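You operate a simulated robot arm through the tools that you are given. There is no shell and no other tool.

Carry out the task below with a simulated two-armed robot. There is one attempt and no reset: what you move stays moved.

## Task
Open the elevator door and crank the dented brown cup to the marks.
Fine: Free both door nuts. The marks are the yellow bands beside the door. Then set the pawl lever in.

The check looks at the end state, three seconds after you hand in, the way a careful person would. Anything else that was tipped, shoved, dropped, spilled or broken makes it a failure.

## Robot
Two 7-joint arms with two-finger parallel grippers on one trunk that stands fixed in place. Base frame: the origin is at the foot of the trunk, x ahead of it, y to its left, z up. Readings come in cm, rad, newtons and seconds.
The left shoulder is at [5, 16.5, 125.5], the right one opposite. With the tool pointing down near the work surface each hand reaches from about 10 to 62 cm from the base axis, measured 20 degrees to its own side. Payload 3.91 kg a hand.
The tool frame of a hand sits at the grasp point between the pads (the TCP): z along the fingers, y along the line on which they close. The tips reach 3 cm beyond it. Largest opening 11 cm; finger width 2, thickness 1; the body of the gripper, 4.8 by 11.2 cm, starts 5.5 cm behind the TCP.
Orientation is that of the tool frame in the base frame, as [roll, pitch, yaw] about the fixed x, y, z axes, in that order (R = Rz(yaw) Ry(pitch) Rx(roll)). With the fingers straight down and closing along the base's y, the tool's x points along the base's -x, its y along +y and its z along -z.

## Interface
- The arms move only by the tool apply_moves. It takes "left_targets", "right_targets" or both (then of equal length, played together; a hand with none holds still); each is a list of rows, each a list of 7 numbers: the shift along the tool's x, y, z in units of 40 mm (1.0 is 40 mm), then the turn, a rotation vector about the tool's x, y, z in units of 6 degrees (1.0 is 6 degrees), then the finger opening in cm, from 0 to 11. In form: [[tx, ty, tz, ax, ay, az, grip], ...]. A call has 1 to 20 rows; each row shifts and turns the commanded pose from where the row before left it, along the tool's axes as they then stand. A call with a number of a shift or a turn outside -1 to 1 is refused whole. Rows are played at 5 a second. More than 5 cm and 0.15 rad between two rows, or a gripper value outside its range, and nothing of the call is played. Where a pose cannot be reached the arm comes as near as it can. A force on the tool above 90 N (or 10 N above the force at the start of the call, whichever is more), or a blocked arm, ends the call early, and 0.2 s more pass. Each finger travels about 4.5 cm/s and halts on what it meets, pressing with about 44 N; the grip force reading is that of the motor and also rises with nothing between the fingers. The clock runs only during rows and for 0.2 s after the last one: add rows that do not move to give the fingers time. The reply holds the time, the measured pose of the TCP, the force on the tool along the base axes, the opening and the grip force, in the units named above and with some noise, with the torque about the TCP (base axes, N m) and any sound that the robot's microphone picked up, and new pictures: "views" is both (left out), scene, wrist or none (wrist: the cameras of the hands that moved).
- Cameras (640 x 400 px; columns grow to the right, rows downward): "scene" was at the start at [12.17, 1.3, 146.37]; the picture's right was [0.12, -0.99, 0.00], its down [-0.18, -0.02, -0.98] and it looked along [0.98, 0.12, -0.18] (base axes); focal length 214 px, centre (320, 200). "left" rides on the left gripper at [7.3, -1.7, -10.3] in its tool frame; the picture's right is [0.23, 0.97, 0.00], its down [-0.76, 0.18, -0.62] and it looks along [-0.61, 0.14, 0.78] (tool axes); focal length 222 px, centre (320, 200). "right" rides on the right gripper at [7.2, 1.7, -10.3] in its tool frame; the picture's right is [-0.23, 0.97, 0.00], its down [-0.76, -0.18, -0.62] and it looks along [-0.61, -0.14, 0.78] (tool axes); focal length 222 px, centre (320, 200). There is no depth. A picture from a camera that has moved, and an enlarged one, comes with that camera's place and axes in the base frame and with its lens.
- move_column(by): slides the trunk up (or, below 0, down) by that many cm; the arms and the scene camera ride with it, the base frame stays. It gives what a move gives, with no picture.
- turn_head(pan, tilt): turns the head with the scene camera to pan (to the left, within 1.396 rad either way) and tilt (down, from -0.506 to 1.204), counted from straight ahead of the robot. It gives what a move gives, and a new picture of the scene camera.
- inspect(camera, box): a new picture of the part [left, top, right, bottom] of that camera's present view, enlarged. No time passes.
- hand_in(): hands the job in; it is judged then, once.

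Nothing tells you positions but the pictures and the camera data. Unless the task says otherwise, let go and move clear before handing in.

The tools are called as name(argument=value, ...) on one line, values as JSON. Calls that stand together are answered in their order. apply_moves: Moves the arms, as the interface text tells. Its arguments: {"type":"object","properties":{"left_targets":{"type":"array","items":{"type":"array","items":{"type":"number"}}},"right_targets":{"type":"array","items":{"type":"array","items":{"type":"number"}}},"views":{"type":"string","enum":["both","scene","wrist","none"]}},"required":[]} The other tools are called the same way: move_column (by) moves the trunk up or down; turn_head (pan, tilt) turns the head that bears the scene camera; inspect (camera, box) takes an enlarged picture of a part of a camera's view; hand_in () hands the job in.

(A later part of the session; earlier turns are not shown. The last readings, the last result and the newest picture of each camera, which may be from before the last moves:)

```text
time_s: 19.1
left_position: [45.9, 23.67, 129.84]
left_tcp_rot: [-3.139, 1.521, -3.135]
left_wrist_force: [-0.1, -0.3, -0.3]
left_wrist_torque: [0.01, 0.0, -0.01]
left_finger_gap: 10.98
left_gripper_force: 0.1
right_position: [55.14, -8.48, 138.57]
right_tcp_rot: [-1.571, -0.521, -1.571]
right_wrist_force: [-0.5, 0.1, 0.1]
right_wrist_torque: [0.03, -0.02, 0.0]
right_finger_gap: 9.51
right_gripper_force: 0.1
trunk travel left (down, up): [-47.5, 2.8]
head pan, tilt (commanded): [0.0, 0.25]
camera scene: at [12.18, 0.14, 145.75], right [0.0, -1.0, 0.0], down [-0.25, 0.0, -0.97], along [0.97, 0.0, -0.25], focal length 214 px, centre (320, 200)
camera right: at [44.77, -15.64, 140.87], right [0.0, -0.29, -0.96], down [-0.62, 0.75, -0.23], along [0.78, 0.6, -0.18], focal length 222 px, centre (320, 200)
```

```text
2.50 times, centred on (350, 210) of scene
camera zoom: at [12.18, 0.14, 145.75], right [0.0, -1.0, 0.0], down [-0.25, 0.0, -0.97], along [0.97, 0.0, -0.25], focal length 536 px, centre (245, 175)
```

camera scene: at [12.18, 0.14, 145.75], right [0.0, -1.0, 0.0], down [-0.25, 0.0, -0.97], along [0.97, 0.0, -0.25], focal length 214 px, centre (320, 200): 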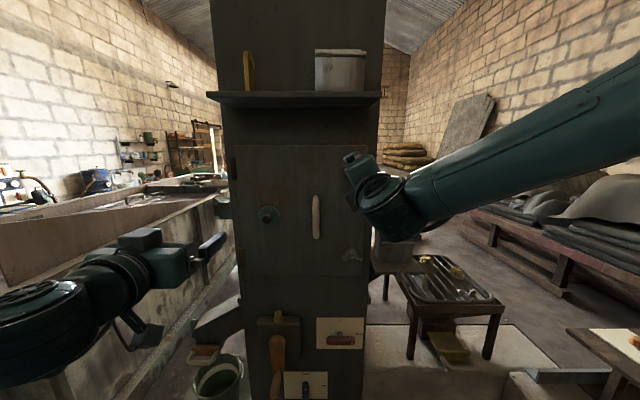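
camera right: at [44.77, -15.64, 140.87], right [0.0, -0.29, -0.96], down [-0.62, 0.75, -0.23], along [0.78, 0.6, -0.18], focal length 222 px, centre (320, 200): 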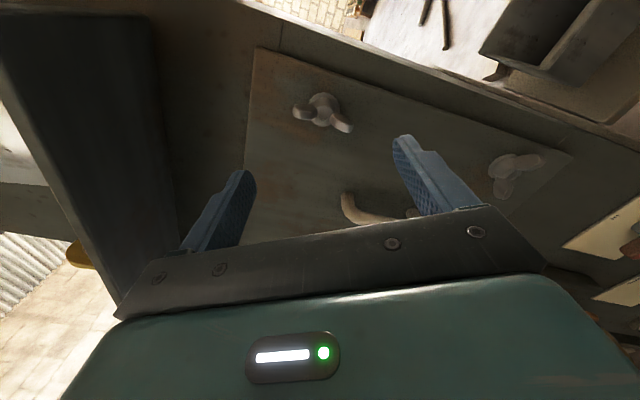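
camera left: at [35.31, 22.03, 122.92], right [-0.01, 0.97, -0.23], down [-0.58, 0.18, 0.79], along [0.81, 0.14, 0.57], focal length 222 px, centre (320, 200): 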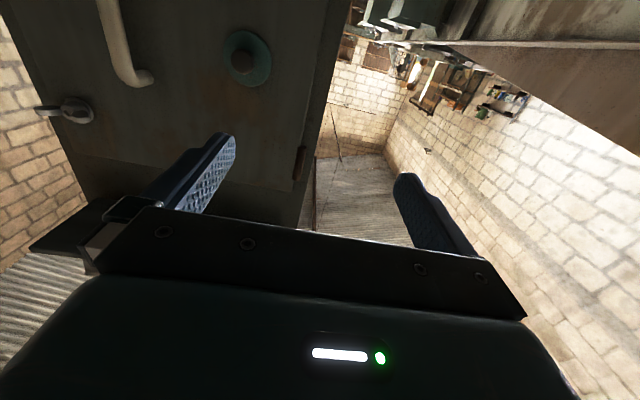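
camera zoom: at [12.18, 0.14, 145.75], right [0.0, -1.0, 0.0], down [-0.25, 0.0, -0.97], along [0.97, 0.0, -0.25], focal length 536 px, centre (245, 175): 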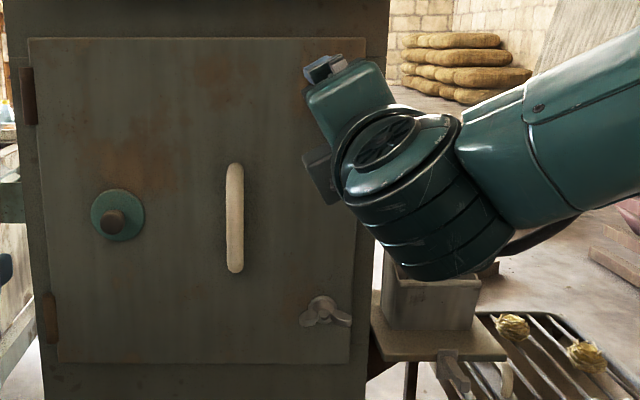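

The upper nut's wings are now exactly vertical — a clean quarter turn to its stop, centred at about [67.5, -8.55, 138.4]. I'll roll the hand back and go to the lower nut.

apply_moves(right_targets=[[0, 0, -0.1, 0, 0, 1, 10], [0, 0, -0.1, 0, 0, 1, 10], [0, 0, -0.1, 0, 0, 1, 10], [0, 0, -0.1, 0, 0, 1, 10], [0, 0, -0.1, 0, 0, 1, 10], [0, 0, -0.1, 0, 0, 1, 10], [0, 0, -0.1, 0, 0, 1, 10], [0, 0, -0.1, 0, 0, 1, 10], [0, 0, 0, 0, 0, 1, 10], [0, 0, 0, 0, 0, 1, 10], [0, 0, 0, 0, 0, 1, 10], [0, 0, 0, 0, 0, 1, 10], [0, 0, 0, 0, 0, 1, 10], [0, 0, 0, 0, 0, 1, 10], [0, 0, 0, 0, 0, 1, 10], [0, 0, 0, 0, 0, 1, 10], [0, 0, 0, 0, 0, 1, 10], [0, 0, 0, 0, 0, 1, 10], [0, 0, 0, 0, 0, 1, 10], [0, 0, 0, 0, 0, 1, 10]], views="none")

apply_moves(right_targets=[[0.8, 0, 0, 0, 0, 0, 10], [0.8, 0, 0, 0, 0, 0, 10], [0.8, 0, 0, 0, 0, 0, 10], [0.8, 0, 0, 0, 0, 0, 10], [0.8, 0, 0, 0, 0, 0, 10], [0.8, 0, 0, 0, 0, 0, 10], [0.8, 0, 0, 0, 0, 0, 10]], views="both")

inspect(camera="right", box=[200, 0, 440, 150])

inspect(camera="scene", box=[310, 140, 400, 280])

```text
time_s: 23.3
left_position: [46.11, 23.81, 129.71]
left_tcp_rot: [-3.135, 1.517, -3.137]
left_wrist_force: [0.1, 0.6, -0.4]
left_wrist_torque: [0.0, 0.07, -0.01]
left_finger_gap: 11.01
left_gripper_force: 0.0
right_position: [52.01, -8.6, 138.7]
right_tcp_rot: [1.515, 1.567, 1.515]
right_wrist_force: [0.3, 0.0, -0.3]
right_wrist_torque: [-0.03, -0.01, -0.02]
right_finger_gap: 9.98
right_gripper_force: 0.0
trunk travel left (down, up): [-47.5, 2.8]
head pan, tilt (commanded): [0.0, 0.25]
```

```text
time_s: 24.9
left_position: [46.18, 23.8, 129.76]
left_tcp_rot: [-3.133, 1.519, -3.129]
left_wrist_force: [-0.5, 0.1, -0.2]
left_wrist_torque: [0.03, 0.02, 0.0]
left_finger_gap: 11.0
left_gripper_force: 0.0
right_position: [52.36, -8.48, 116.18]
right_tcp_rot: [2.751, 1.566, 2.746]
right_wrist_force: [0.7, -0.7, -0.2]
right_wrist_torque: [-0.01, -0.01, -0.03]
right_finger_gap: 9.99
right_gripper_force: 0.0
trunk travel left (down, up): [-47.5, 2.8]
head pan, tilt (commanded): [0.0, 0.25]
camera scene: at [12.33, 0.16, 145.74], right [0.0, -1.0, 0.0], down [-0.25, 0.0, -0.97], along [0.97, 0.0, -0.25], focal length 214 px, centre (320, 200)
camera right: at [41.83, -6.73, 109.01], right [0.01, 0.97, 0.23], down [-0.62, -0.18, 0.76], along [0.78, -0.15, 0.6], focal length 222 px, centre (320, 200)
```

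scene: 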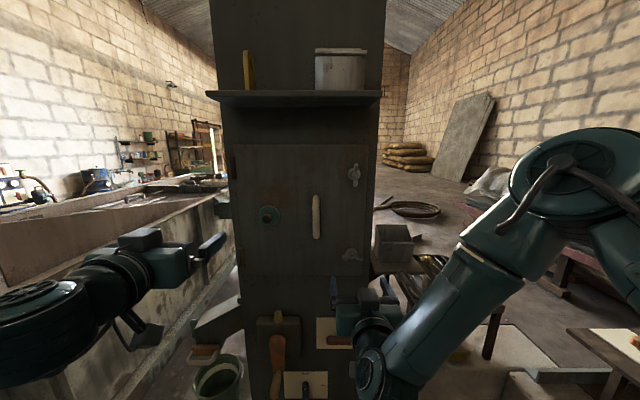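
right: 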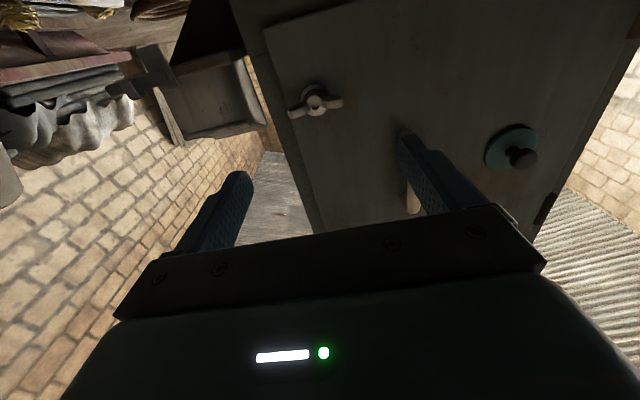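

```text
2.67 times, centred on (320, 75) of right
camera zoom: at [41.83, -6.73, 109.01], right [0.01, 0.97, 0.23], down [-0.62, -0.18, 0.76], along [0.78, -0.15, 0.6], focal length 592 px, centre (320, 533)
```

zoom: 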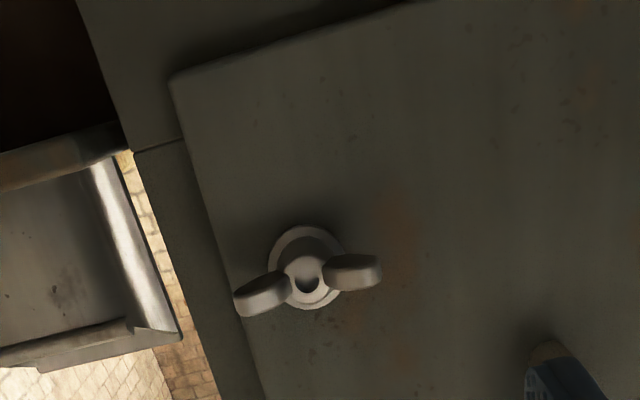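

```text
2.86 times, centred on (355, 210) of scene
camera zoom: at [12.33, 0.16, 145.74], right [0.0, -1.0, 0.0], down [-0.25, 0.0, -0.97], along [0.97, 0.0, -0.25], focal length 613 px, centre (220, 171)
```

zoom: 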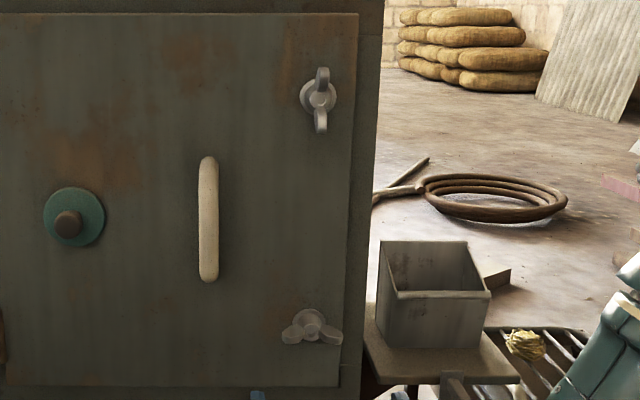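

The upper nut is clearly vertical now. The lower nut is near [67.5, -8.8, 115.5] with level wings; I'll approach it.

apply_moves(right_targets=[[0.04, -0.01, 0.7, 0, 0, 0, 9], [0.04, -0.01, 0.7, 0, 0, 0, 9], [0.04, -0.01, 0.7, 0, 0, 0, 9], [0.04, -0.02, 0.68, 0, 0, 0, 9]], views="wrist")

inspect(camera="right", box=[200, 50, 440, 200])

```text
time_s: 25.9
left_position: [46.22, 23.61, 129.83]
left_tcp_rot: [-3.138, 1.519, -3.135]
left_wrist_force: [-0.7, -0.4, 0.1]
left_wrist_torque: [0.02, 0.0, 0.02]
left_finger_gap: 11.02
left_gripper_force: 0.0
right_position: [62.61, -6.24, 116.93]
right_tcp_rot: [2.973, 1.566, 2.969]
right_wrist_force: [0.2, -0.3, 0.5]
right_wrist_torque: [0.01, -0.02, 0.01]
right_finger_gap: 8.99
right_gripper_force: 0.1
right hand out of reach, approached as far as the arm can: row 1, 2, 3, 4
trunk travel left (down, up): [-47.5, 2.8]
head pan, tilt (commanded): [0.0, 0.25]
camera right: at [52.31, -4.42, 109.88], right [0.01, 0.97, 0.23], down [-0.62, -0.18, 0.76], along [0.78, -0.15, 0.6], focal length 222 px, centre (320, 200)
```

right: 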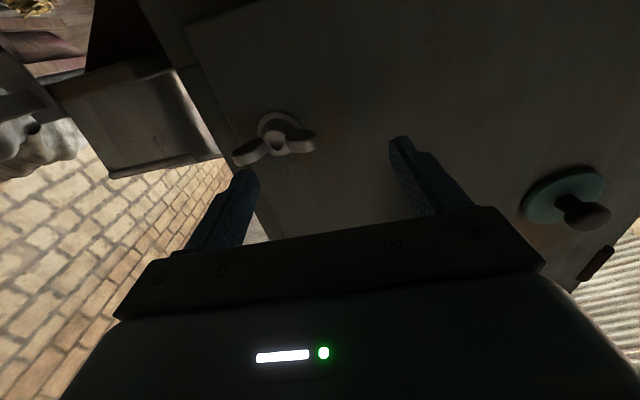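

```text
2.67 times, centred on (320, 125) of right
camera zoom: at [52.31, -4.42, 109.88], right [0.01, 0.97, 0.23], down [-0.62, -0.18, 0.76], along [0.78, -0.15, 0.6], focal length 592 px, centre (320, 400)
```

zoom: 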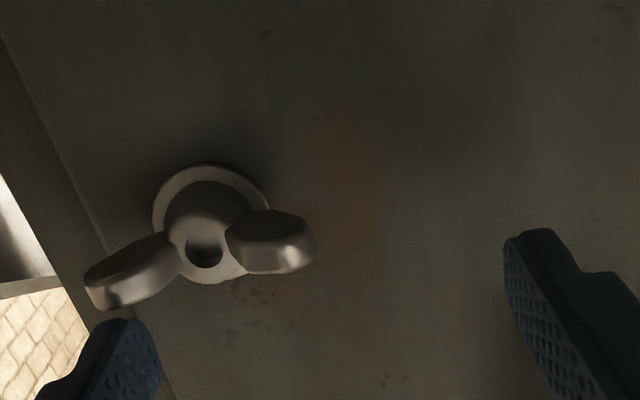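

The arm can't reach that height comfortably from here; the same relative pose as for the upper nut will work if I lower the trunk. I'll back off, raise the hand and then lower the column about 22 cm.

apply_moves(right_targets=[[0, 0, -0.75, 0, 0, 0, 9], [0, 0, -0.75, 0, 0, 0, 9], [0, 0, -0.75, 0, 0, 0, 9], [0, 0, -0.6, 0, 0, 0, 9], [-0.8, 0, 0, 0, 0, 0, 9], [-0.8, 0, 0, 0, 0, 0, 9], [-0.8, 0, 0, 0, 0, 0, 9], [-0.8, 0, 0, 0, 0, 0, 9], [-0.8, 0, 0, 0, 0, 0, 9], [-0.8, 0, 0, 0, 0, 0, 9], [-0.8, 0, 0, 0, 0, 0, 9]], views="none")

move_column(by=-22)

turn_head(pan=0.0, tilt=0.0)

inspect(camera="right", box=[200, 20, 440, 170])

```text
time_s: 28.3
left_position: [46.06, 23.71, 129.96]
left_tcp_rot: [-3.139, 1.52, -3.136]
left_wrist_force: [0.2, -0.4, 0.6]
left_wrist_torque: [0.01, 0.04, -0.02]
left_finger_gap: 11.0
left_gripper_force: 0.0
right_position: [50.85, -6.4, 139.41]
right_tcp_rot: [1.548, 1.57, 1.548]
right_wrist_force: [0.6, 0.9, 0.4]
right_wrist_torque: [-0.02, -0.02, 0.01]
right_finger_gap: 8.99
right_gripper_force: 0.1
trunk travel left (down, up): [-47.5, 2.8]
head pan, tilt (commanded): [0.0, 0.25]
```

```text
time_s: 30.6
left_position: [46.06, 23.68, 107.82]
left_tcp_rot: [-3.135, 1.519, -3.135]
left_wrist_force: [0.1, 0.1, 1.0]
left_wrist_torque: [-0.04, 0.02, -0.01]
left_finger_gap: 10.96
left_gripper_force: 0.0
right_position: [51.08, -6.48, 117.55]
right_tcp_rot: [1.567, 1.57, 1.567]
right_wrist_force: [-0.7, 0.7, 1.1]
right_wrist_torque: [0.0, 0.02, 0.02]
right_finger_gap: 8.98
right_gripper_force: 0.0
trunk travel left (down, up): [-25.5, 24.8]
head pan, tilt (commanded): [0.0, 0.25]
```

```text
time_s: 31.4
left_position: [46.12, 23.72, 107.82]
left_tcp_rot: [-3.137, 1.519, -3.135]
left_wrist_force: [0.6, -0.1, 0.2]
left_wrist_torque: [0.02, 0.0, 0.02]
left_finger_gap: 11.0
left_gripper_force: 0.1
right_position: [50.93, -6.4, 117.44]
right_tcp_rot: [1.675, 1.568, 1.676]
right_wrist_force: [-0.7, 0.0, -1.2]
right_wrist_torque: [0.01, 0.0, 0.0]
right_finger_gap: 8.98
right_gripper_force: 0.1
trunk travel left (down, up): [-25.5, 24.8]
head pan, tilt (commanded): [0.0, 0.0]
camera scene: at [11.94, 0.14, 126.03], right [0.0, -1.0, 0.0], down [0.0, 0.0, -1.0], along [1.0, 0.0, 0.0], focal length 214 px, centre (320, 200)
```

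scene: 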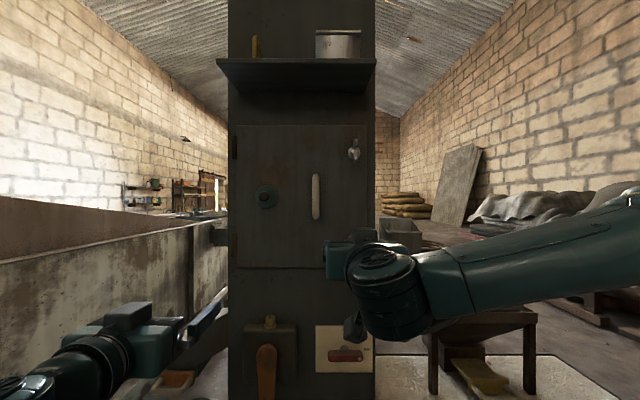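

```text
2.67 times, centred on (320, 95) of right
camera zoom: at [40.6, -4.7, 110.18], right [0.0, 0.97, 0.23], down [-0.62, -0.18, 0.76], along [0.78, -0.14, 0.61], focal length 592 px, centre (320, 480)
```

zoom: 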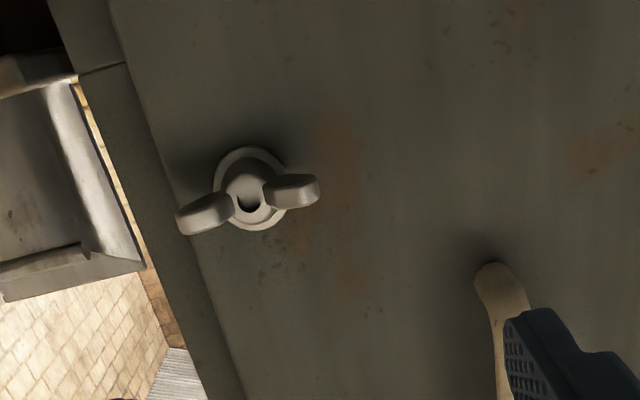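

The view is better from this height and the hand is at the right relative pose. Now I'll approach the lower nut at about [67.5, -8.9, 115.6].

apply_moves(right_targets=[[0.125, -0.145, 0.7, 0, 0, 0, 9], [0.125, -0.145, 0.7, 0, 0, 0, 9], [0.125, -0.145, 0.8, 0, 0, 0, 9], [0.1, -0.145, 0.8, 0, 0, 0, 9]], views="wrist")

inspect(camera="right", box=[200, 50, 440, 200])

```text
time_s: 32.4
left_position: [46.19, 23.72, 107.92]
left_tcp_rot: [-3.135, 1.518, -3.137]
left_wrist_force: [-1.1, -0.5, 0.4]
left_wrist_torque: [-0.01, 0.0, -0.02]
left_finger_gap: 11.0
left_gripper_force: 0.1
right_position: [62.95, -8.63, 115.34]
right_tcp_rot: [2.184, 1.569, 2.185]
right_wrist_force: [0.1, -0.4, 0.1]
right_wrist_torque: [0.01, 0.02, 0.0]
right_finger_gap: 9.01
right_gripper_force: 0.0
trunk travel left (down, up): [-25.5, 24.8]
head pan, tilt (commanded): [0.0, 0.0]
camera right: at [52.56, -7.01, 108.15], right [0.0, 0.97, 0.23], down [-0.62, -0.18, 0.76], along [0.78, -0.14, 0.61], focal length 222 px, centre (320, 200)
```

right: 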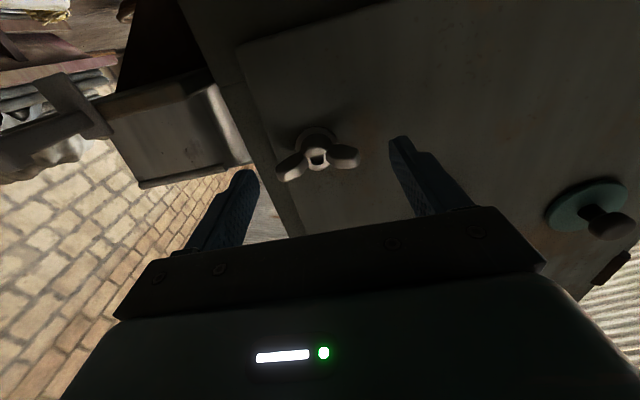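

```text
2.67 times, centred on (320, 125) of right
camera zoom: at [52.56, -7.01, 108.15], right [0.0, 0.97, 0.23], down [-0.62, -0.18, 0.76], along [0.78, -0.14, 0.61], focal length 592 px, centre (320, 400)
```

zoom: 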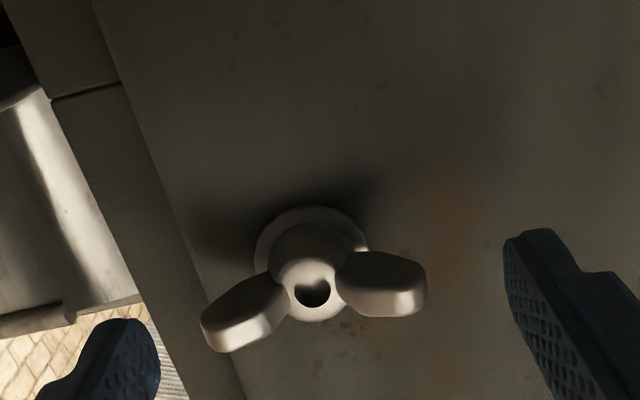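

Nicely aligned with the lower nut. I'll go in and close on its wing tips.

apply_moves(right_targets=[[0.0, -0.02, 0.3, 0, 0, 0, 9], [0.0, -0.01, 0.31, 0, 0, 0, 9], [0, 0, 0, 0, 0, 0, 5], [0, 0, 0, 0, 0, 0, 5], [0, 0, 0, 0, 0, 0, 5], [0, 0, 0, 0, 0, 0, 5]], views="wrist")

inspect(camera="right", box=[200, 80, 440, 230])

```text
time_s: 33.8
left_position: [46.05, 23.79, 107.86]
left_tcp_rot: [3.14, 1.517, -3.141]
left_wrist_force: [-0.2, 0.9, -0.5]
left_wrist_torque: [0.0, -0.01, 0.04]
left_finger_gap: 10.97
left_gripper_force: 0.1
right_position: [65.45, -9.03, 115.46]
right_tcp_rot: [1.281, 1.57, 1.281]
right_wrist_force: [1.4, -2.9, 0.9]
right_wrist_torque: [-0.03, -0.09, -0.45]
right_finger_gap: 5.95
right_gripper_force: 45.1
trunk travel left (down, up): [-25.5, 24.8]
head pan, tilt (commanded): [0.0, 0.0]
camera right: at [54.99, -7.21, 108.26], right [0.0, 0.97, 0.23], down [-0.62, -0.18, 0.76], along [0.78, -0.14, 0.61], focal length 222 px, centre (320, 200)
```

right: 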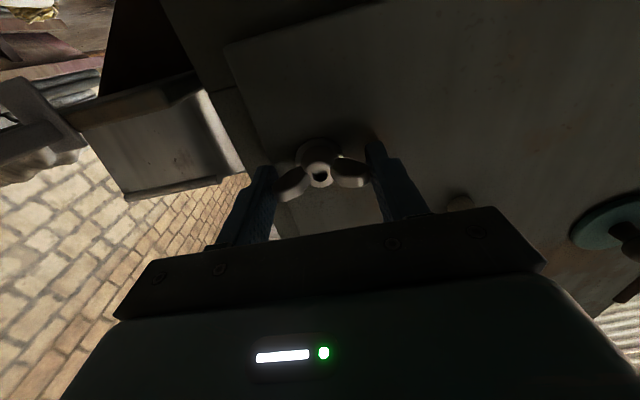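

```text
2.67 times, centred on (320, 155) of right
camera zoom: at [54.99, -7.21, 108.26], right [0.0, 0.97, 0.23], down [-0.62, -0.18, 0.76], along [0.78, -0.14, 0.61], focal length 592 px, centre (320, 320)
```

zoom: 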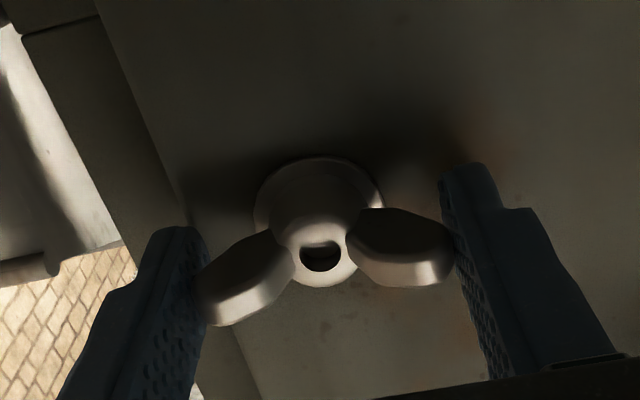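

Gripped. Now turning the lower nut counter-clockwise.

apply_moves(right_targets=[[-0.03, -0.04, 0, 0, 0, -1, 5], [-0.03, 0, 0, 0, 0, -1, 5], [0, 0, 0, 0, 0, -1, 5], [0, 0, -0.01, 0, 0, -1, 5], [0, 0, -0.01, 0, 0, -1, 5], [0, 0, -0.01, 0, 0, -1, 5], [0, 0, -0.01, 0, 0, -1, 5]], views="wrist")

inspect(camera="right", box=[200, 80, 440, 230])

```text
time_s: 35.4
left_position: [46.24, 23.74, 107.74]
left_tcp_rot: [-3.129, 1.517, -3.128]
left_wrist_force: [-0.4, -0.5, 0.4]
left_wrist_torque: [0.0, -0.03, -0.02]
left_finger_gap: 11.0
left_gripper_force: 0.0
right_position: [65.44, -8.92, 115.38]
right_tcp_rot: [-1.576, 0.835, -1.574]
right_wrist_force: [3.5, 2.8, -7.8]
right_wrist_torque: [0.01, 0.85, -1.0]
right_finger_gap: 5.99
right_gripper_force: 45.1
trunk travel left (down, up): [-25.5, 24.8]
head pan, tilt (commanded): [0.0, 0.0]
camera right: at [55.01, -12.55, 109.04], right [0.0, 0.87, -0.48], down [-0.62, 0.38, 0.69], along [0.78, 0.3, 0.54], focal length 222 px, centre (320, 200)
```

right: 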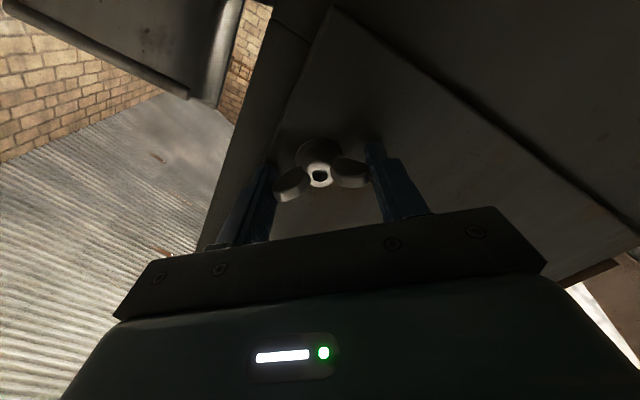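

```text
2.67 times, centred on (320, 155) of right
camera zoom: at [55.01, -12.55, 109.04], right [0.0, 0.87, -0.48], down [-0.62, 0.38, 0.69], along [0.78, 0.3, 0.54], focal length 592 px, centre (320, 320)
```

zoom: 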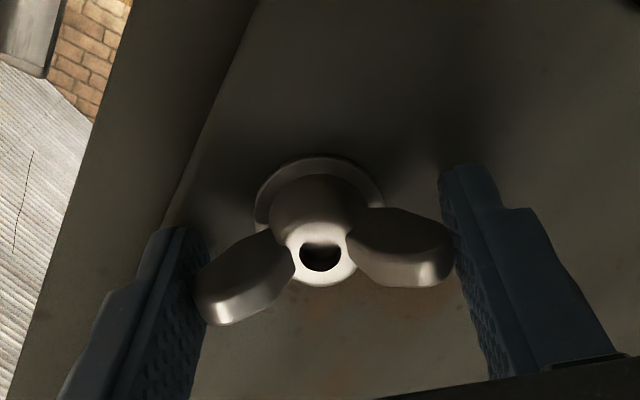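

It turns with the hand. Continuing to the quarter turn.

apply_moves(right_targets=[[0, 0, -0.01, 0, 0, -1, 5], [0, 0, -0.01, 0, 0, -1, 5], [0, 0, -0.01, 0, 0, -1, 5], [0, 0, -0.01, 0, 0, -1, 5], [0, 0, -0.01, 0, 0, -1, 5], [0, 0, -0.01, 0, 0, -1, 5], [0, 0, -0.01, 0, 0, -1, 5], [0, 0, -0.01, 0, 0, -1, 5], [0, 0, -0.01, 0, 0, -1, 5], [0, 0, 0, 0, 0, -1, 5]], views="both")

inspect(camera="right", box=[200, 80, 440, 230])

```text
time_s: 37.6
left_position: [46.31, 23.76, 107.69]
left_tcp_rot: [-3.136, 1.516, -3.135]
left_wrist_force: [-0.3, 0.0, 0.4]
left_wrist_torque: [0.02, 0.04, -0.01]
left_finger_gap: 10.98
left_gripper_force: 0.1
right_position: [64.91, -9.04, 115.57]
right_tcp_rot: [-1.574, -0.213, -1.566]
right_wrist_force: [-1.2, 2.6, -14.1]
right_wrist_torque: [0.73, 0.19, 0.37]
right_finger_gap: 5.99
right_gripper_force: 44.8
trunk travel left (down, up): [-25.5, 24.8]
head pan, tilt (commanded): [0.0, 0.0]
camera scene: at [12.09, 0.14, 126.01], right [0.0, -1.0, 0.0], down [0.0, 0.0, -1.0], along [1.0, 0.0, 0.0], focal length 214 px, centre (320, 200)
camera right: at [54.64, -16.41, 115.44], right [0.0, 0.02, -1.0], down [-0.63, 0.78, 0.02], along [0.78, 0.63, 0.01], focal length 222 px, centre (320, 200)
```

scene: 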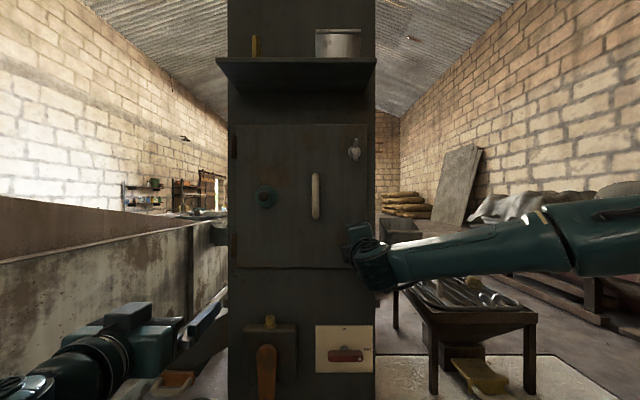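
right: 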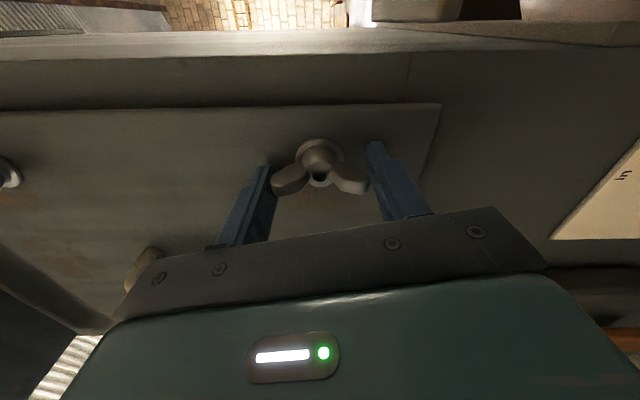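

```text
2.67 times, centred on (320, 155) of right
camera zoom: at [54.64, -16.41, 115.44], right [0.0, 0.02, -1.0], down [-0.63, 0.78, 0.02], along [0.78, 0.63, 0.01], focal length 592 px, centre (320, 320)
```

zoom: 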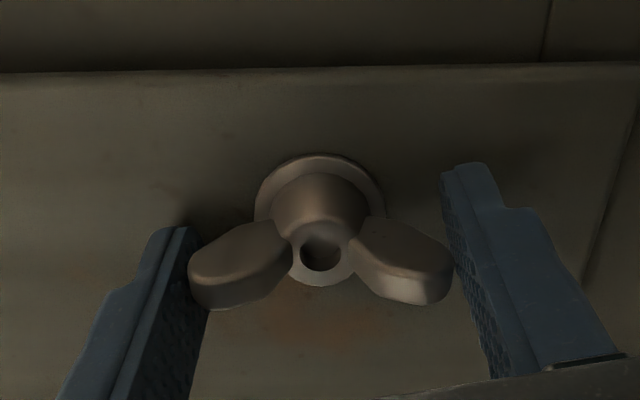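

Torque rises at about 95–100° of hand turn, so the lower nut is at its stop too. I'll release, back off and verify both nuts.

apply_moves(right_targets=[[0, 0, 0, 0, 0, 0, 9.5], [0, 0, 0, 0, 0, 0, 9.5], [0, 0, 0, 0, 0, 0, 9.5], [0, 0, 0, 0, 0, 0, 9.5], [0, 0, -0.8, 0, 0, 0, 9.5], [0, 0, -0.8, 0, 0, 0, 9.5], [0, 0, -0.8, 0, 0, 0, 9.5], [0.3, 0, -0.8, 0, 0, 0, 9.5], [0.6, 0, -0.6, 0, 0, 0, 9.5], [0.9, 0, -0.4, 0, 0, 0, 9.5], [0.9, 0, -0.2, 0, 0, 0, 9.5]], views="both")

inspect(camera="scene", box=[220, 110, 400, 280])

inspect(camera="left", box=[0, 0, 640, 400])

```text
time_s: 40.0
left_position: [45.94, 23.71, 107.84]
left_tcp_rot: [3.141, 1.518, -3.141]
left_wrist_force: [-0.8, -0.2, 0.0]
left_wrist_torque: [0.02, 0.0, 0.02]
left_finger_gap: 11.02
left_gripper_force: 0.0
right_position: [47.18, -19.48, 117.89]
right_tcp_rot: [-1.569, -0.208, -1.571]
right_wrist_force: [0.2, 0.2, -0.8]
right_wrist_torque: [-0.01, 0.03, 0.04]
right_finger_gap: 9.5
right_gripper_force: 0.2
trunk travel left (down, up): [-25.5, 24.8]
head pan, tilt (commanded): [0.0, 0.0]
camera scene: at [11.93, 0.12, 126.04], right [0.0, -1.0, 0.0], down [0.0, 0.0, -1.0], along [1.0, 0.0, 0.0], focal length 214 px, centre (320, 200)
camera right: at [36.95, -26.93, 117.78], right [0.0, 0.02, -1.0], down [-0.62, 0.78, 0.02], along [0.78, 0.62, 0.01], focal length 222 px, centre (320, 200)
```

scene: 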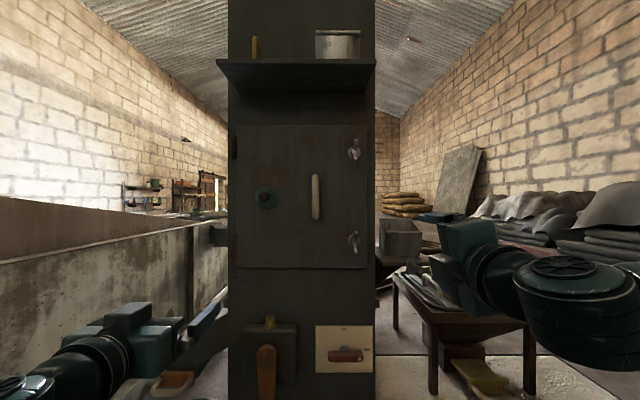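
right: 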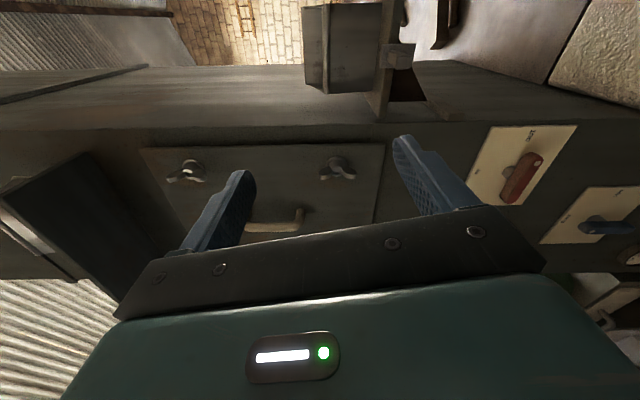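

```text
2.35 times, centred on (310, 195) of scene
camera zoom: at [11.93, 0.12, 126.04], right [0.0, -1.0, 0.0], down [0.0, 0.0, -1.0], along [1.0, 0.0, 0.0], focal length 505 px, centre (344, 212)
```

zoom: 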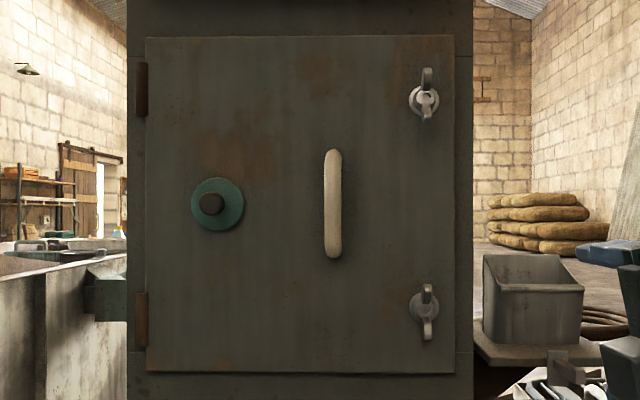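

```text
1.00 times, centred on (320, 200) of left (not enlarged: the box is as wide or as high as the picture)
camera zoom: at [35.27, 22.04, 100.99], right [-0.01, 0.97, -0.23], down [-0.58, 0.18, 0.79], along [0.81, 0.14, 0.57], focal length 222 px, centre (320, 200)
```

zoom: 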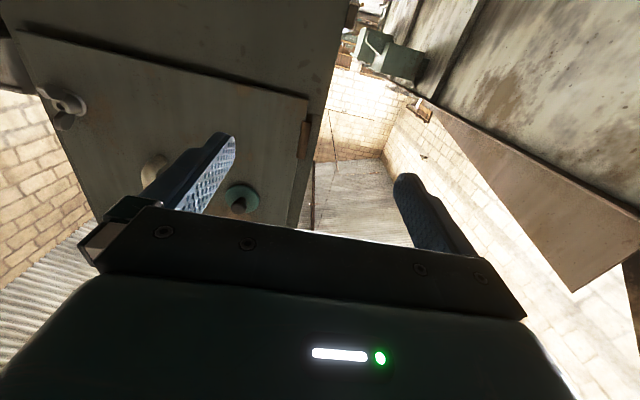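

Both wing nuts now stand vertical and look free. The left hand is best placed to pull the handle (bar near [64.6, 1.25], z 121–132), so I'll raise the trunk a little and bring the left hand in front of it.

move_column(by=10)

apply_moves(left_targets=[[-0.383, -0.933, 0.375, 0, -0.5, 0, 8], [-0.383, -0.933, 0.375, 0, 0, 0, 7], [-0.383, -0.933, 0.375, 0, 0, 0, 7], [-0.383, -0.933, 0.375, 0, 0, 0, 7], [-0.383, -0.933, 0.375, 0, 0, 0, 7], [-0.383, -0.933, 0.375, 0, 0, 0, 7]], views="both")

inspect(camera="left", box=[200, 50, 440, 200])

```text
time_s: 41.3
left_position: [46.07, 23.71, 117.97]
left_tcp_rot: [-3.135, 1.52, -3.135]
left_wrist_force: [0.8, -0.2, 0.4]
left_wrist_torque: [-0.02, 0.0, 0.02]
left_finger_gap: 11.01
left_gripper_force: 0.1
right_position: [47.4, -19.59, 127.9]
right_tcp_rot: [-1.571, -0.206, -1.567]
right_wrist_force: [0.1, 0.1, 0.3]
right_wrist_torque: [-0.02, -0.02, 0.0]
right_finger_gap: 9.49
right_gripper_force: 0.1
trunk travel left (down, up): [-35.5, 14.8]
head pan, tilt (commanded): [0.0, 0.0]
```

```text
time_s: 42.7
left_position: [55.32, 1.46, 127.09]
left_tcp_rot: [-0.019, 1.571, -0.017]
left_wrist_force: [0.4, -0.7, -0.4]
left_wrist_torque: [0.0, 0.01, 0.02]
left_finger_gap: 7.0
left_gripper_force: 0.0
right_position: [47.3, -19.44, 127.88]
right_tcp_rot: [-1.57, -0.207, -1.57]
right_wrist_force: [0.4, 0.8, 0.1]
right_wrist_torque: [-0.01, -0.02, 0.0]
right_finger_gap: 9.5
right_gripper_force: 0.1
trunk travel left (down, up): [-35.5, 14.8]
head pan, tilt (commanded): [0.0, 0.0]
camera scene: at [11.95, 0.09, 136.04], right [0.0, -1.0, 0.0], down [0.0, 0.0, -1.0], along [1.0, 0.0, 0.0], focal length 214 px, centre (320, 200)
camera left: at [44.77, -0.29, 119.73], right [0.0, 0.97, -0.23], down [-0.62, 0.18, 0.76], along [0.78, 0.14, 0.61], focal length 222 px, centre (320, 200)
```

scene: 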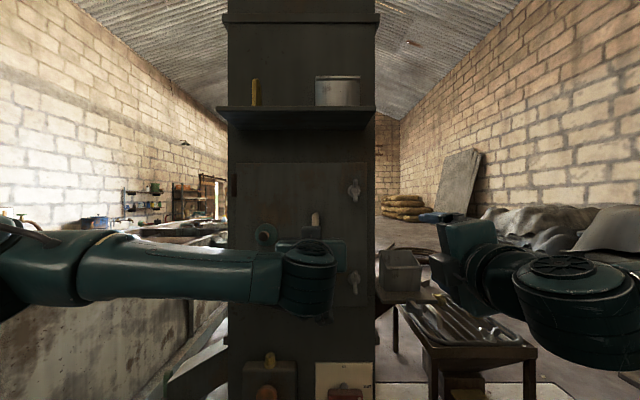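
left: 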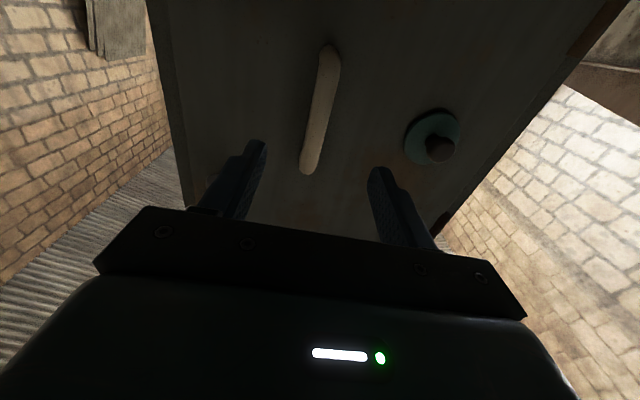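

```text
2.67 times, centred on (320, 125) of left
camera zoom: at [44.77, -0.29, 119.73], right [0.0, 0.97, -0.23], down [-0.62, 0.18, 0.76], along [0.78, 0.14, 0.61], focal length 592 px, centre (320, 400)
```

zoom: 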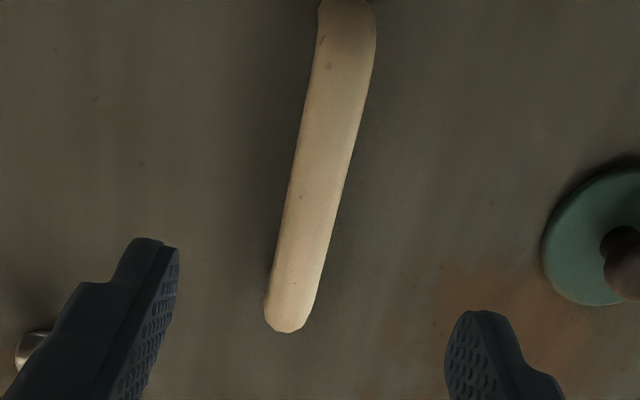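

The handle bar is centred at y≈1.0 between the fingers' planes. I'll go forward around it and close.

apply_moves(left_targets=[[0.0, -0.035, 0.757, 0, 0, 0, 7], [0.0, -0.035, 0.757, 0, 0, 0, 7], [0.0, -0.03, 0.72, 0, 0, 0, 7], [0, 0, 0, 0, 0, 0, 7]], views="wrist")

inspect(camera="left", box=[200, 50, 440, 200])

```text
time_s: 43.7
left_position: [64.13, 1.43, 127.17]
left_tcp_rot: [3.062, 1.57, 3.062]
left_wrist_force: [0.5, 0.0, 0.0]
left_wrist_torque: [0.0, 0.04, 0.02]
left_finger_gap: 7.01
left_gripper_force: 0.0
right_position: [47.28, -19.44, 127.9]
right_tcp_rot: [-1.572, -0.207, -1.568]
right_wrist_force: [-0.7, -0.5, 0.0]
right_wrist_torque: [0.02, -0.02, -0.01]
right_finger_gap: 9.49
right_gripper_force: 0.0
trunk travel left (down, up): [-35.5, 14.8]
head pan, tilt (commanded): [0.0, 0.0]
camera left: at [53.63, -0.42, 119.7], right [0.0, 0.97, -0.23], down [-0.62, 0.18, 0.76], along [0.78, 0.14, 0.61], focal length 222 px, centre (320, 200)
```

left: 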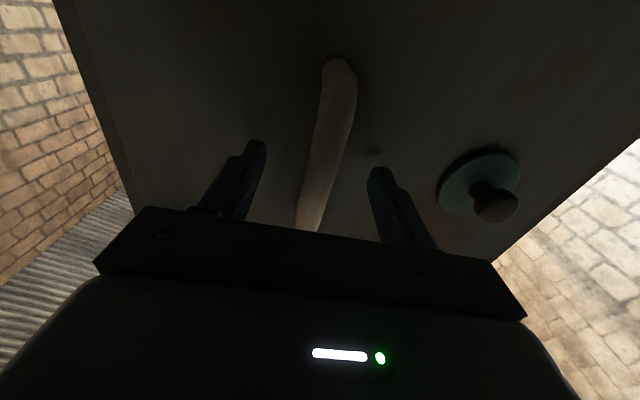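

```text
2.67 times, centred on (320, 125) of left
camera zoom: at [53.63, -0.42, 119.7], right [0.0, 0.97, -0.23], down [-0.62, 0.18, 0.76], along [0.78, 0.14, 0.61], focal length 592 px, centre (320, 400)
```

zoom: 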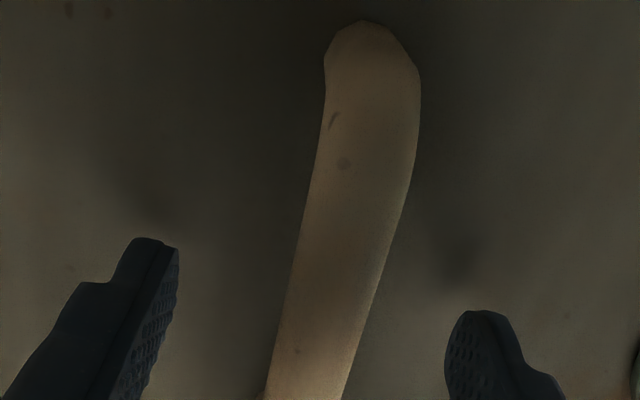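

The bar lies between the pads. I'll close on it.

apply_moves(left_targets=[[0, 0, 0.05, 0, 0, 0, 1], [0, 0, 0, 0, 0, 0, 1], [0, 0, 0, 0, 0, 0, 1], [0, 0, 0, 0, 0, 0, 1], [0, 0, 0, 0, 0, 0, 1], [0, 0, 0, 0, 0, 0, 1], [0, 0, 0, 0, 0, 0, 1]], views="wrist")

inspect(camera="left", box=[200, 50, 440, 200])

```text
time_s: 45.3
left_position: [64.25, 1.07, 127.04]
left_tcp_rot: [0.356, 1.569, 0.358]
left_wrist_force: [-0.8, -3.5, -0.5]
left_wrist_torque: [-0.08, -0.11, -0.04]
left_finger_gap: 1.8
left_gripper_force: 44.7
right_position: [47.27, -19.52, 127.92]
right_tcp_rot: [-1.57, -0.207, -1.57]
right_wrist_force: [0.1, 0.3, 0.2]
right_wrist_torque: [0.0, -0.02, 0.02]
right_finger_gap: 9.51
right_gripper_force: 0.0
trunk travel left (down, up): [-35.5, 14.8]
head pan, tilt (commanded): [0.0, 0.0]
camera left: at [53.81, -0.54, 119.73], right [0.0, 0.97, -0.23], down [-0.62, 0.18, 0.76], along [0.78, 0.14, 0.61], focal length 222 px, centre (320, 200)
```

left: 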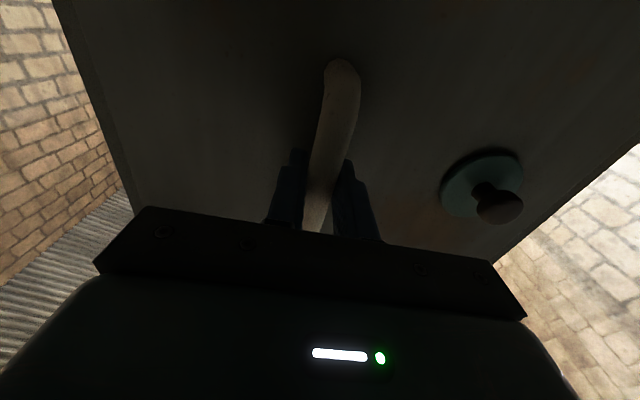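

```text
2.67 times, centred on (320, 125) of left
camera zoom: at [53.81, -0.54, 119.73], right [0.0, 0.97, -0.23], down [-0.62, 0.18, 0.76], along [0.78, 0.14, 0.61], focal length 592 px, centre (320, 400)
```

zoom: 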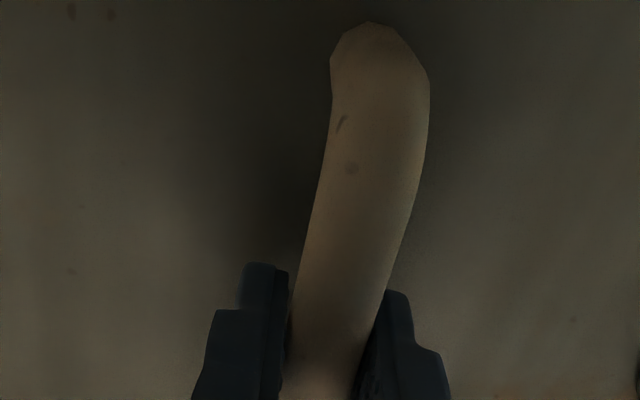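

I have the handle (gap 1.8). I'll pull it gently along the hinge arc, turning the hand with the door.

apply_moves(left_targets=[[0, 0.07, -0.29, 0.5, 0, 0, 1], [0, 0.07, -0.29, 0.5, 0, 0, 1], [0, 0, 0, 0, 0, 0, 1]], views="both")

```text
time_s: 46.1
left_position: [61.96, 1.76, 127.2]
left_tcp_rot: [-0.627, 1.569, -0.728]
left_wrist_force: [1.0, 0.5, 2.4]
left_wrist_torque: [0.28, 0.83, -0.02]
left_finger_gap: 1.78
left_gripper_force: 45.3
right_position: [47.51, -19.41, 127.88]
right_tcp_rot: [-1.571, -0.209, -1.57]
right_wrist_force: [-0.3, 0.0, 0.3]
right_wrist_torque: [0.01, -0.01, 0.0]
right_finger_gap: 9.53
right_gripper_force: 0.1
trunk travel left (down, up): [-35.5, 14.8]
head pan, tilt (commanded): [0.0, 0.0]
camera scene: at [11.93, 0.14, 136.04], right [0.0, -1.0, 0.0], down [0.0, 0.0, -1.0], along [1.0, 0.0, 0.0], focal length 214 px, centre (320, 200)
camera left: at [51.44, 1.16, 119.73], right [0.1, 0.97, -0.23], down [-0.6, 0.24, 0.76], along [0.79, 0.06, 0.61], focal length 222 px, centre (320, 200)
```

scene: 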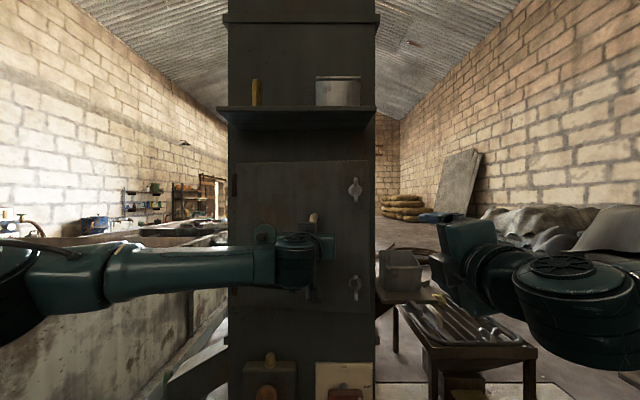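
left: 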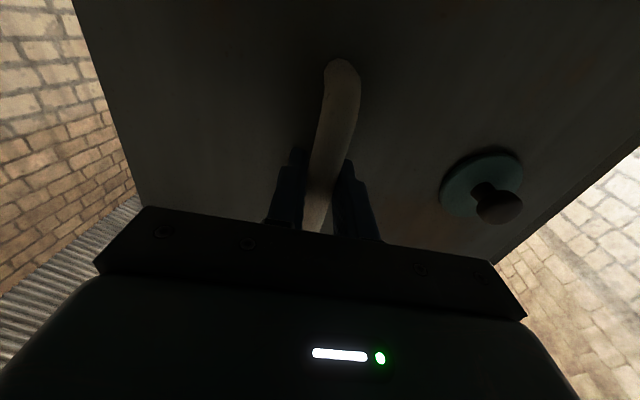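

The door comes freely. I'll continue along the arc.

apply_moves(left_targets=[[0, 0.145, -0.575, 1, 0, 0, 1], [0, 0.145, -0.575, 1, 0, 0, 1], [0, 0.145, -0.575, 1, 0, 0, 1], [0, 0.145, -0.575, 1, 0, 0, 1], [0, 0, 0, 0, 0, 0, 1]], views="both")

```text
time_s: 47.3
left_position: [53.91, 6.65, 127.09]
left_tcp_rot: [-0.151, 1.564, -0.668]
left_wrist_force: [11.5, 12.1, 17.6]
left_wrist_torque: [0.01, -0.45, 0.07]
left_finger_gap: 1.77
left_gripper_force: 45.2
right_position: [47.42, -19.27, 127.85]
right_tcp_rot: [-1.571, -0.21, -1.57]
right_wrist_force: [-0.1, -0.4, 0.9]
right_wrist_torque: [-0.01, 0.0, -0.02]
right_finger_gap: 9.5
right_gripper_force: 0.0
trunk travel left (down, up): [-35.5, 14.8]
head pan, tilt (commanded): [0.0, 0.0]
camera scene: at [11.95, 0.34, 136.05], right [0.0, -1.0, 0.0], down [0.0, 0.0, -1.0], along [1.0, 0.0, 0.0], focal length 214 px, centre (320, 200)
camera left: at [44.01, 10.26, 119.65], right [0.48, 0.85, -0.23], down [-0.46, 0.47, 0.76], along [0.75, -0.26, 0.61], focal length 222 px, centre (320, 200)
```

scene: 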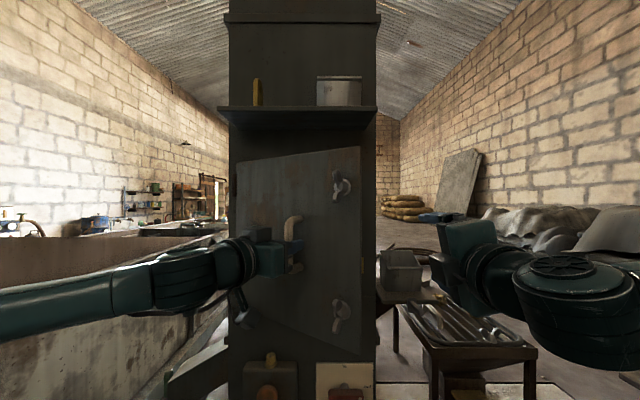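
left: 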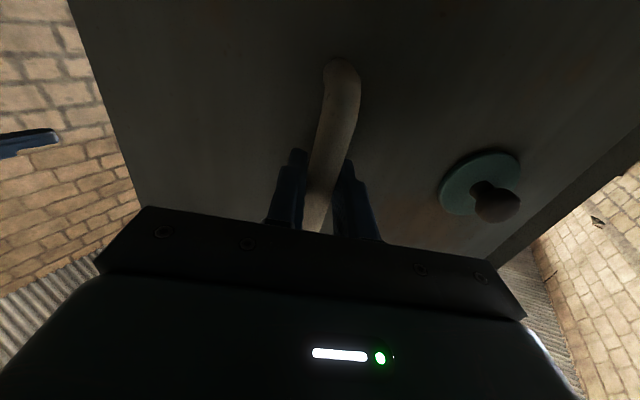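

The door is about 30° open and following well. Continuing in the same way.

apply_moves(left_targets=[[0, 0.15, -0.57, 1, 0, 0, 1], [0, 0.15, -0.57, 1, 0, 0, 1], [0, 0.15, -0.57, 1, 0, 0, 1], [0, 0.15, -0.57, 1, 0, 0, 1], [0, 0, 0, 0, 0, 0, 1]], views="both")

```text
time_s: 48.5
left_position: [49.24, 12.87, 127.04]
left_tcp_rot: [-0.96, 1.538, -1.834]
left_wrist_force: [30.8, 15.9, 23.9]
left_wrist_torque: [-0.18, -1.44, 0.15]
left_finger_gap: 1.81
left_gripper_force: 45.4
left hand out of reach, approached as far as the arm can: row 4
right_position: [47.76, -19.24, 127.72]
right_tcp_rot: [-1.574, -0.211, -1.569]
right_wrist_force: [0.7, -0.1, -0.1]
right_wrist_torque: [-0.01, 0.02, -0.01]
right_finger_gap: 9.49
right_gripper_force: 0.0
trunk travel left (down, up): [-35.5, 14.8]
head pan, tilt (commanded): [0.0, 0.0]
camera scene: at [12.23, 0.37, 136.01], right [0.0, -1.0, 0.0], down [0.0, 0.0, -1.0], along [1.0, 0.0, 0.0], focal length 214 px, centre (320, 200)
camera left: at [41.16, 19.51, 119.47], right [0.75, 0.62, -0.26], down [-0.26, 0.62, 0.74], along [0.62, -0.49, 0.62], focal length 222 px, centre (320, 200)
```

scene: 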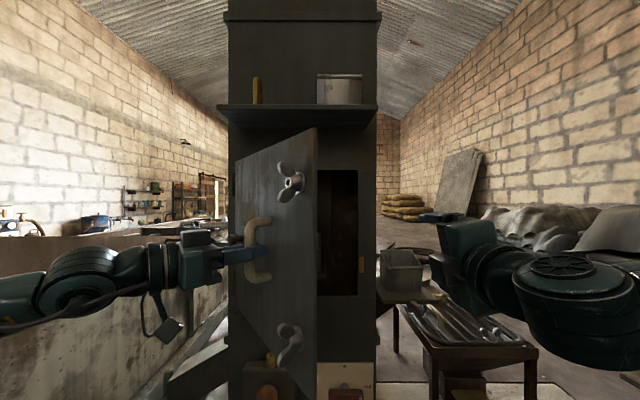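
left: 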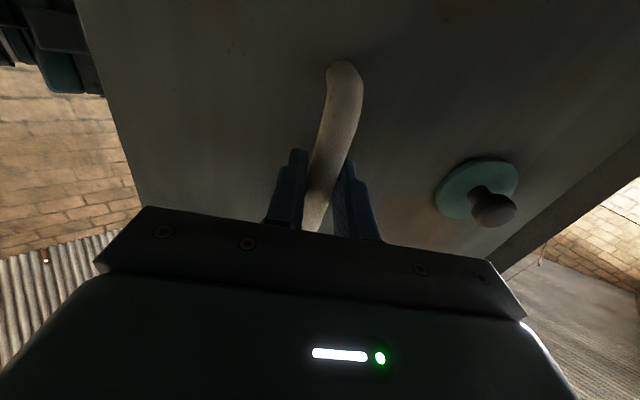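

The door is over 50° open and the left arm is at its limit. I'll release the handle, back the left hand away to the left, and then push the door on from inside with the right hand.

apply_moves(left_targets=[[0, 0, 0, 0, 0, 0, 6], [0, 0, 0, 0, 0, 0, 6], [0, 0, 0, 0, 0, 0, 6], [0, 0, 0, 0, 0, 0, 6], [0, 0, -0.5, 0, 0, 0, 6], [0, 0, -0.5, 0, 0, 0, 6], [0, 0, -0.5, 0, 0, 0, 6]], views="both")

```text
time_s: 50.1
left_position: [44.95, 16.91, 126.72]
left_tcp_rot: [-1.216, 1.539, -2.104]
left_wrist_force: [0.2, 0.1, 1.0]
left_wrist_torque: [0.03, 0.04, 0.0]
left_finger_gap: 5.99
left_gripper_force: 0.0
right_position: [47.3, -19.32, 127.96]
right_tcp_rot: [-1.571, -0.21, -1.569]
right_wrist_force: [0.9, -0.3, 0.4]
right_wrist_torque: [-0.02, 0.0, -0.02]
right_finger_gap: 9.51
right_gripper_force: 0.1
trunk travel left (down, up): [-35.5, 14.8]
head pan, tilt (commanded): [0.0, 0.0]
camera scene: at [11.95, 0.19, 136.04], right [0.0, -1.0, 0.0], down [0.0, 0.0, -1.0], along [1.0, 0.0, 0.0], focal length 214 px, centre (320, 200)
camera left: at [36.83, 23.66, 119.26], right [0.75, 0.61, -0.25], down [-0.24, 0.62, 0.75], along [0.61, -0.5, 0.61], focal length 222 px, centre (320, 200)
```

scene: 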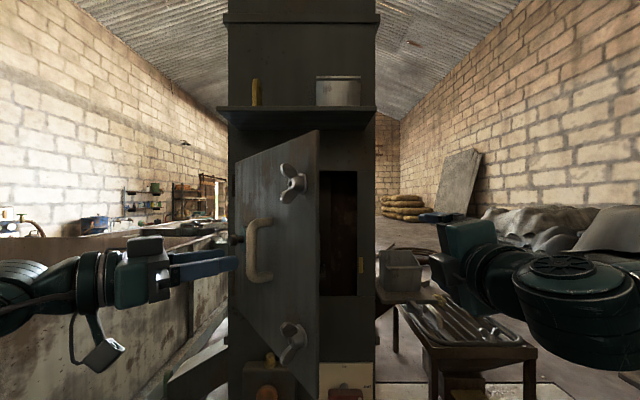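
left: 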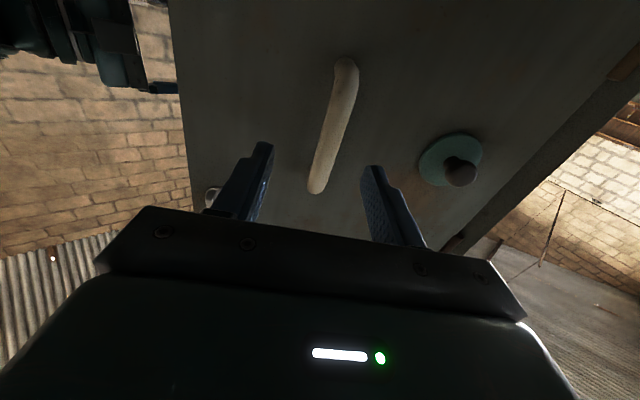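

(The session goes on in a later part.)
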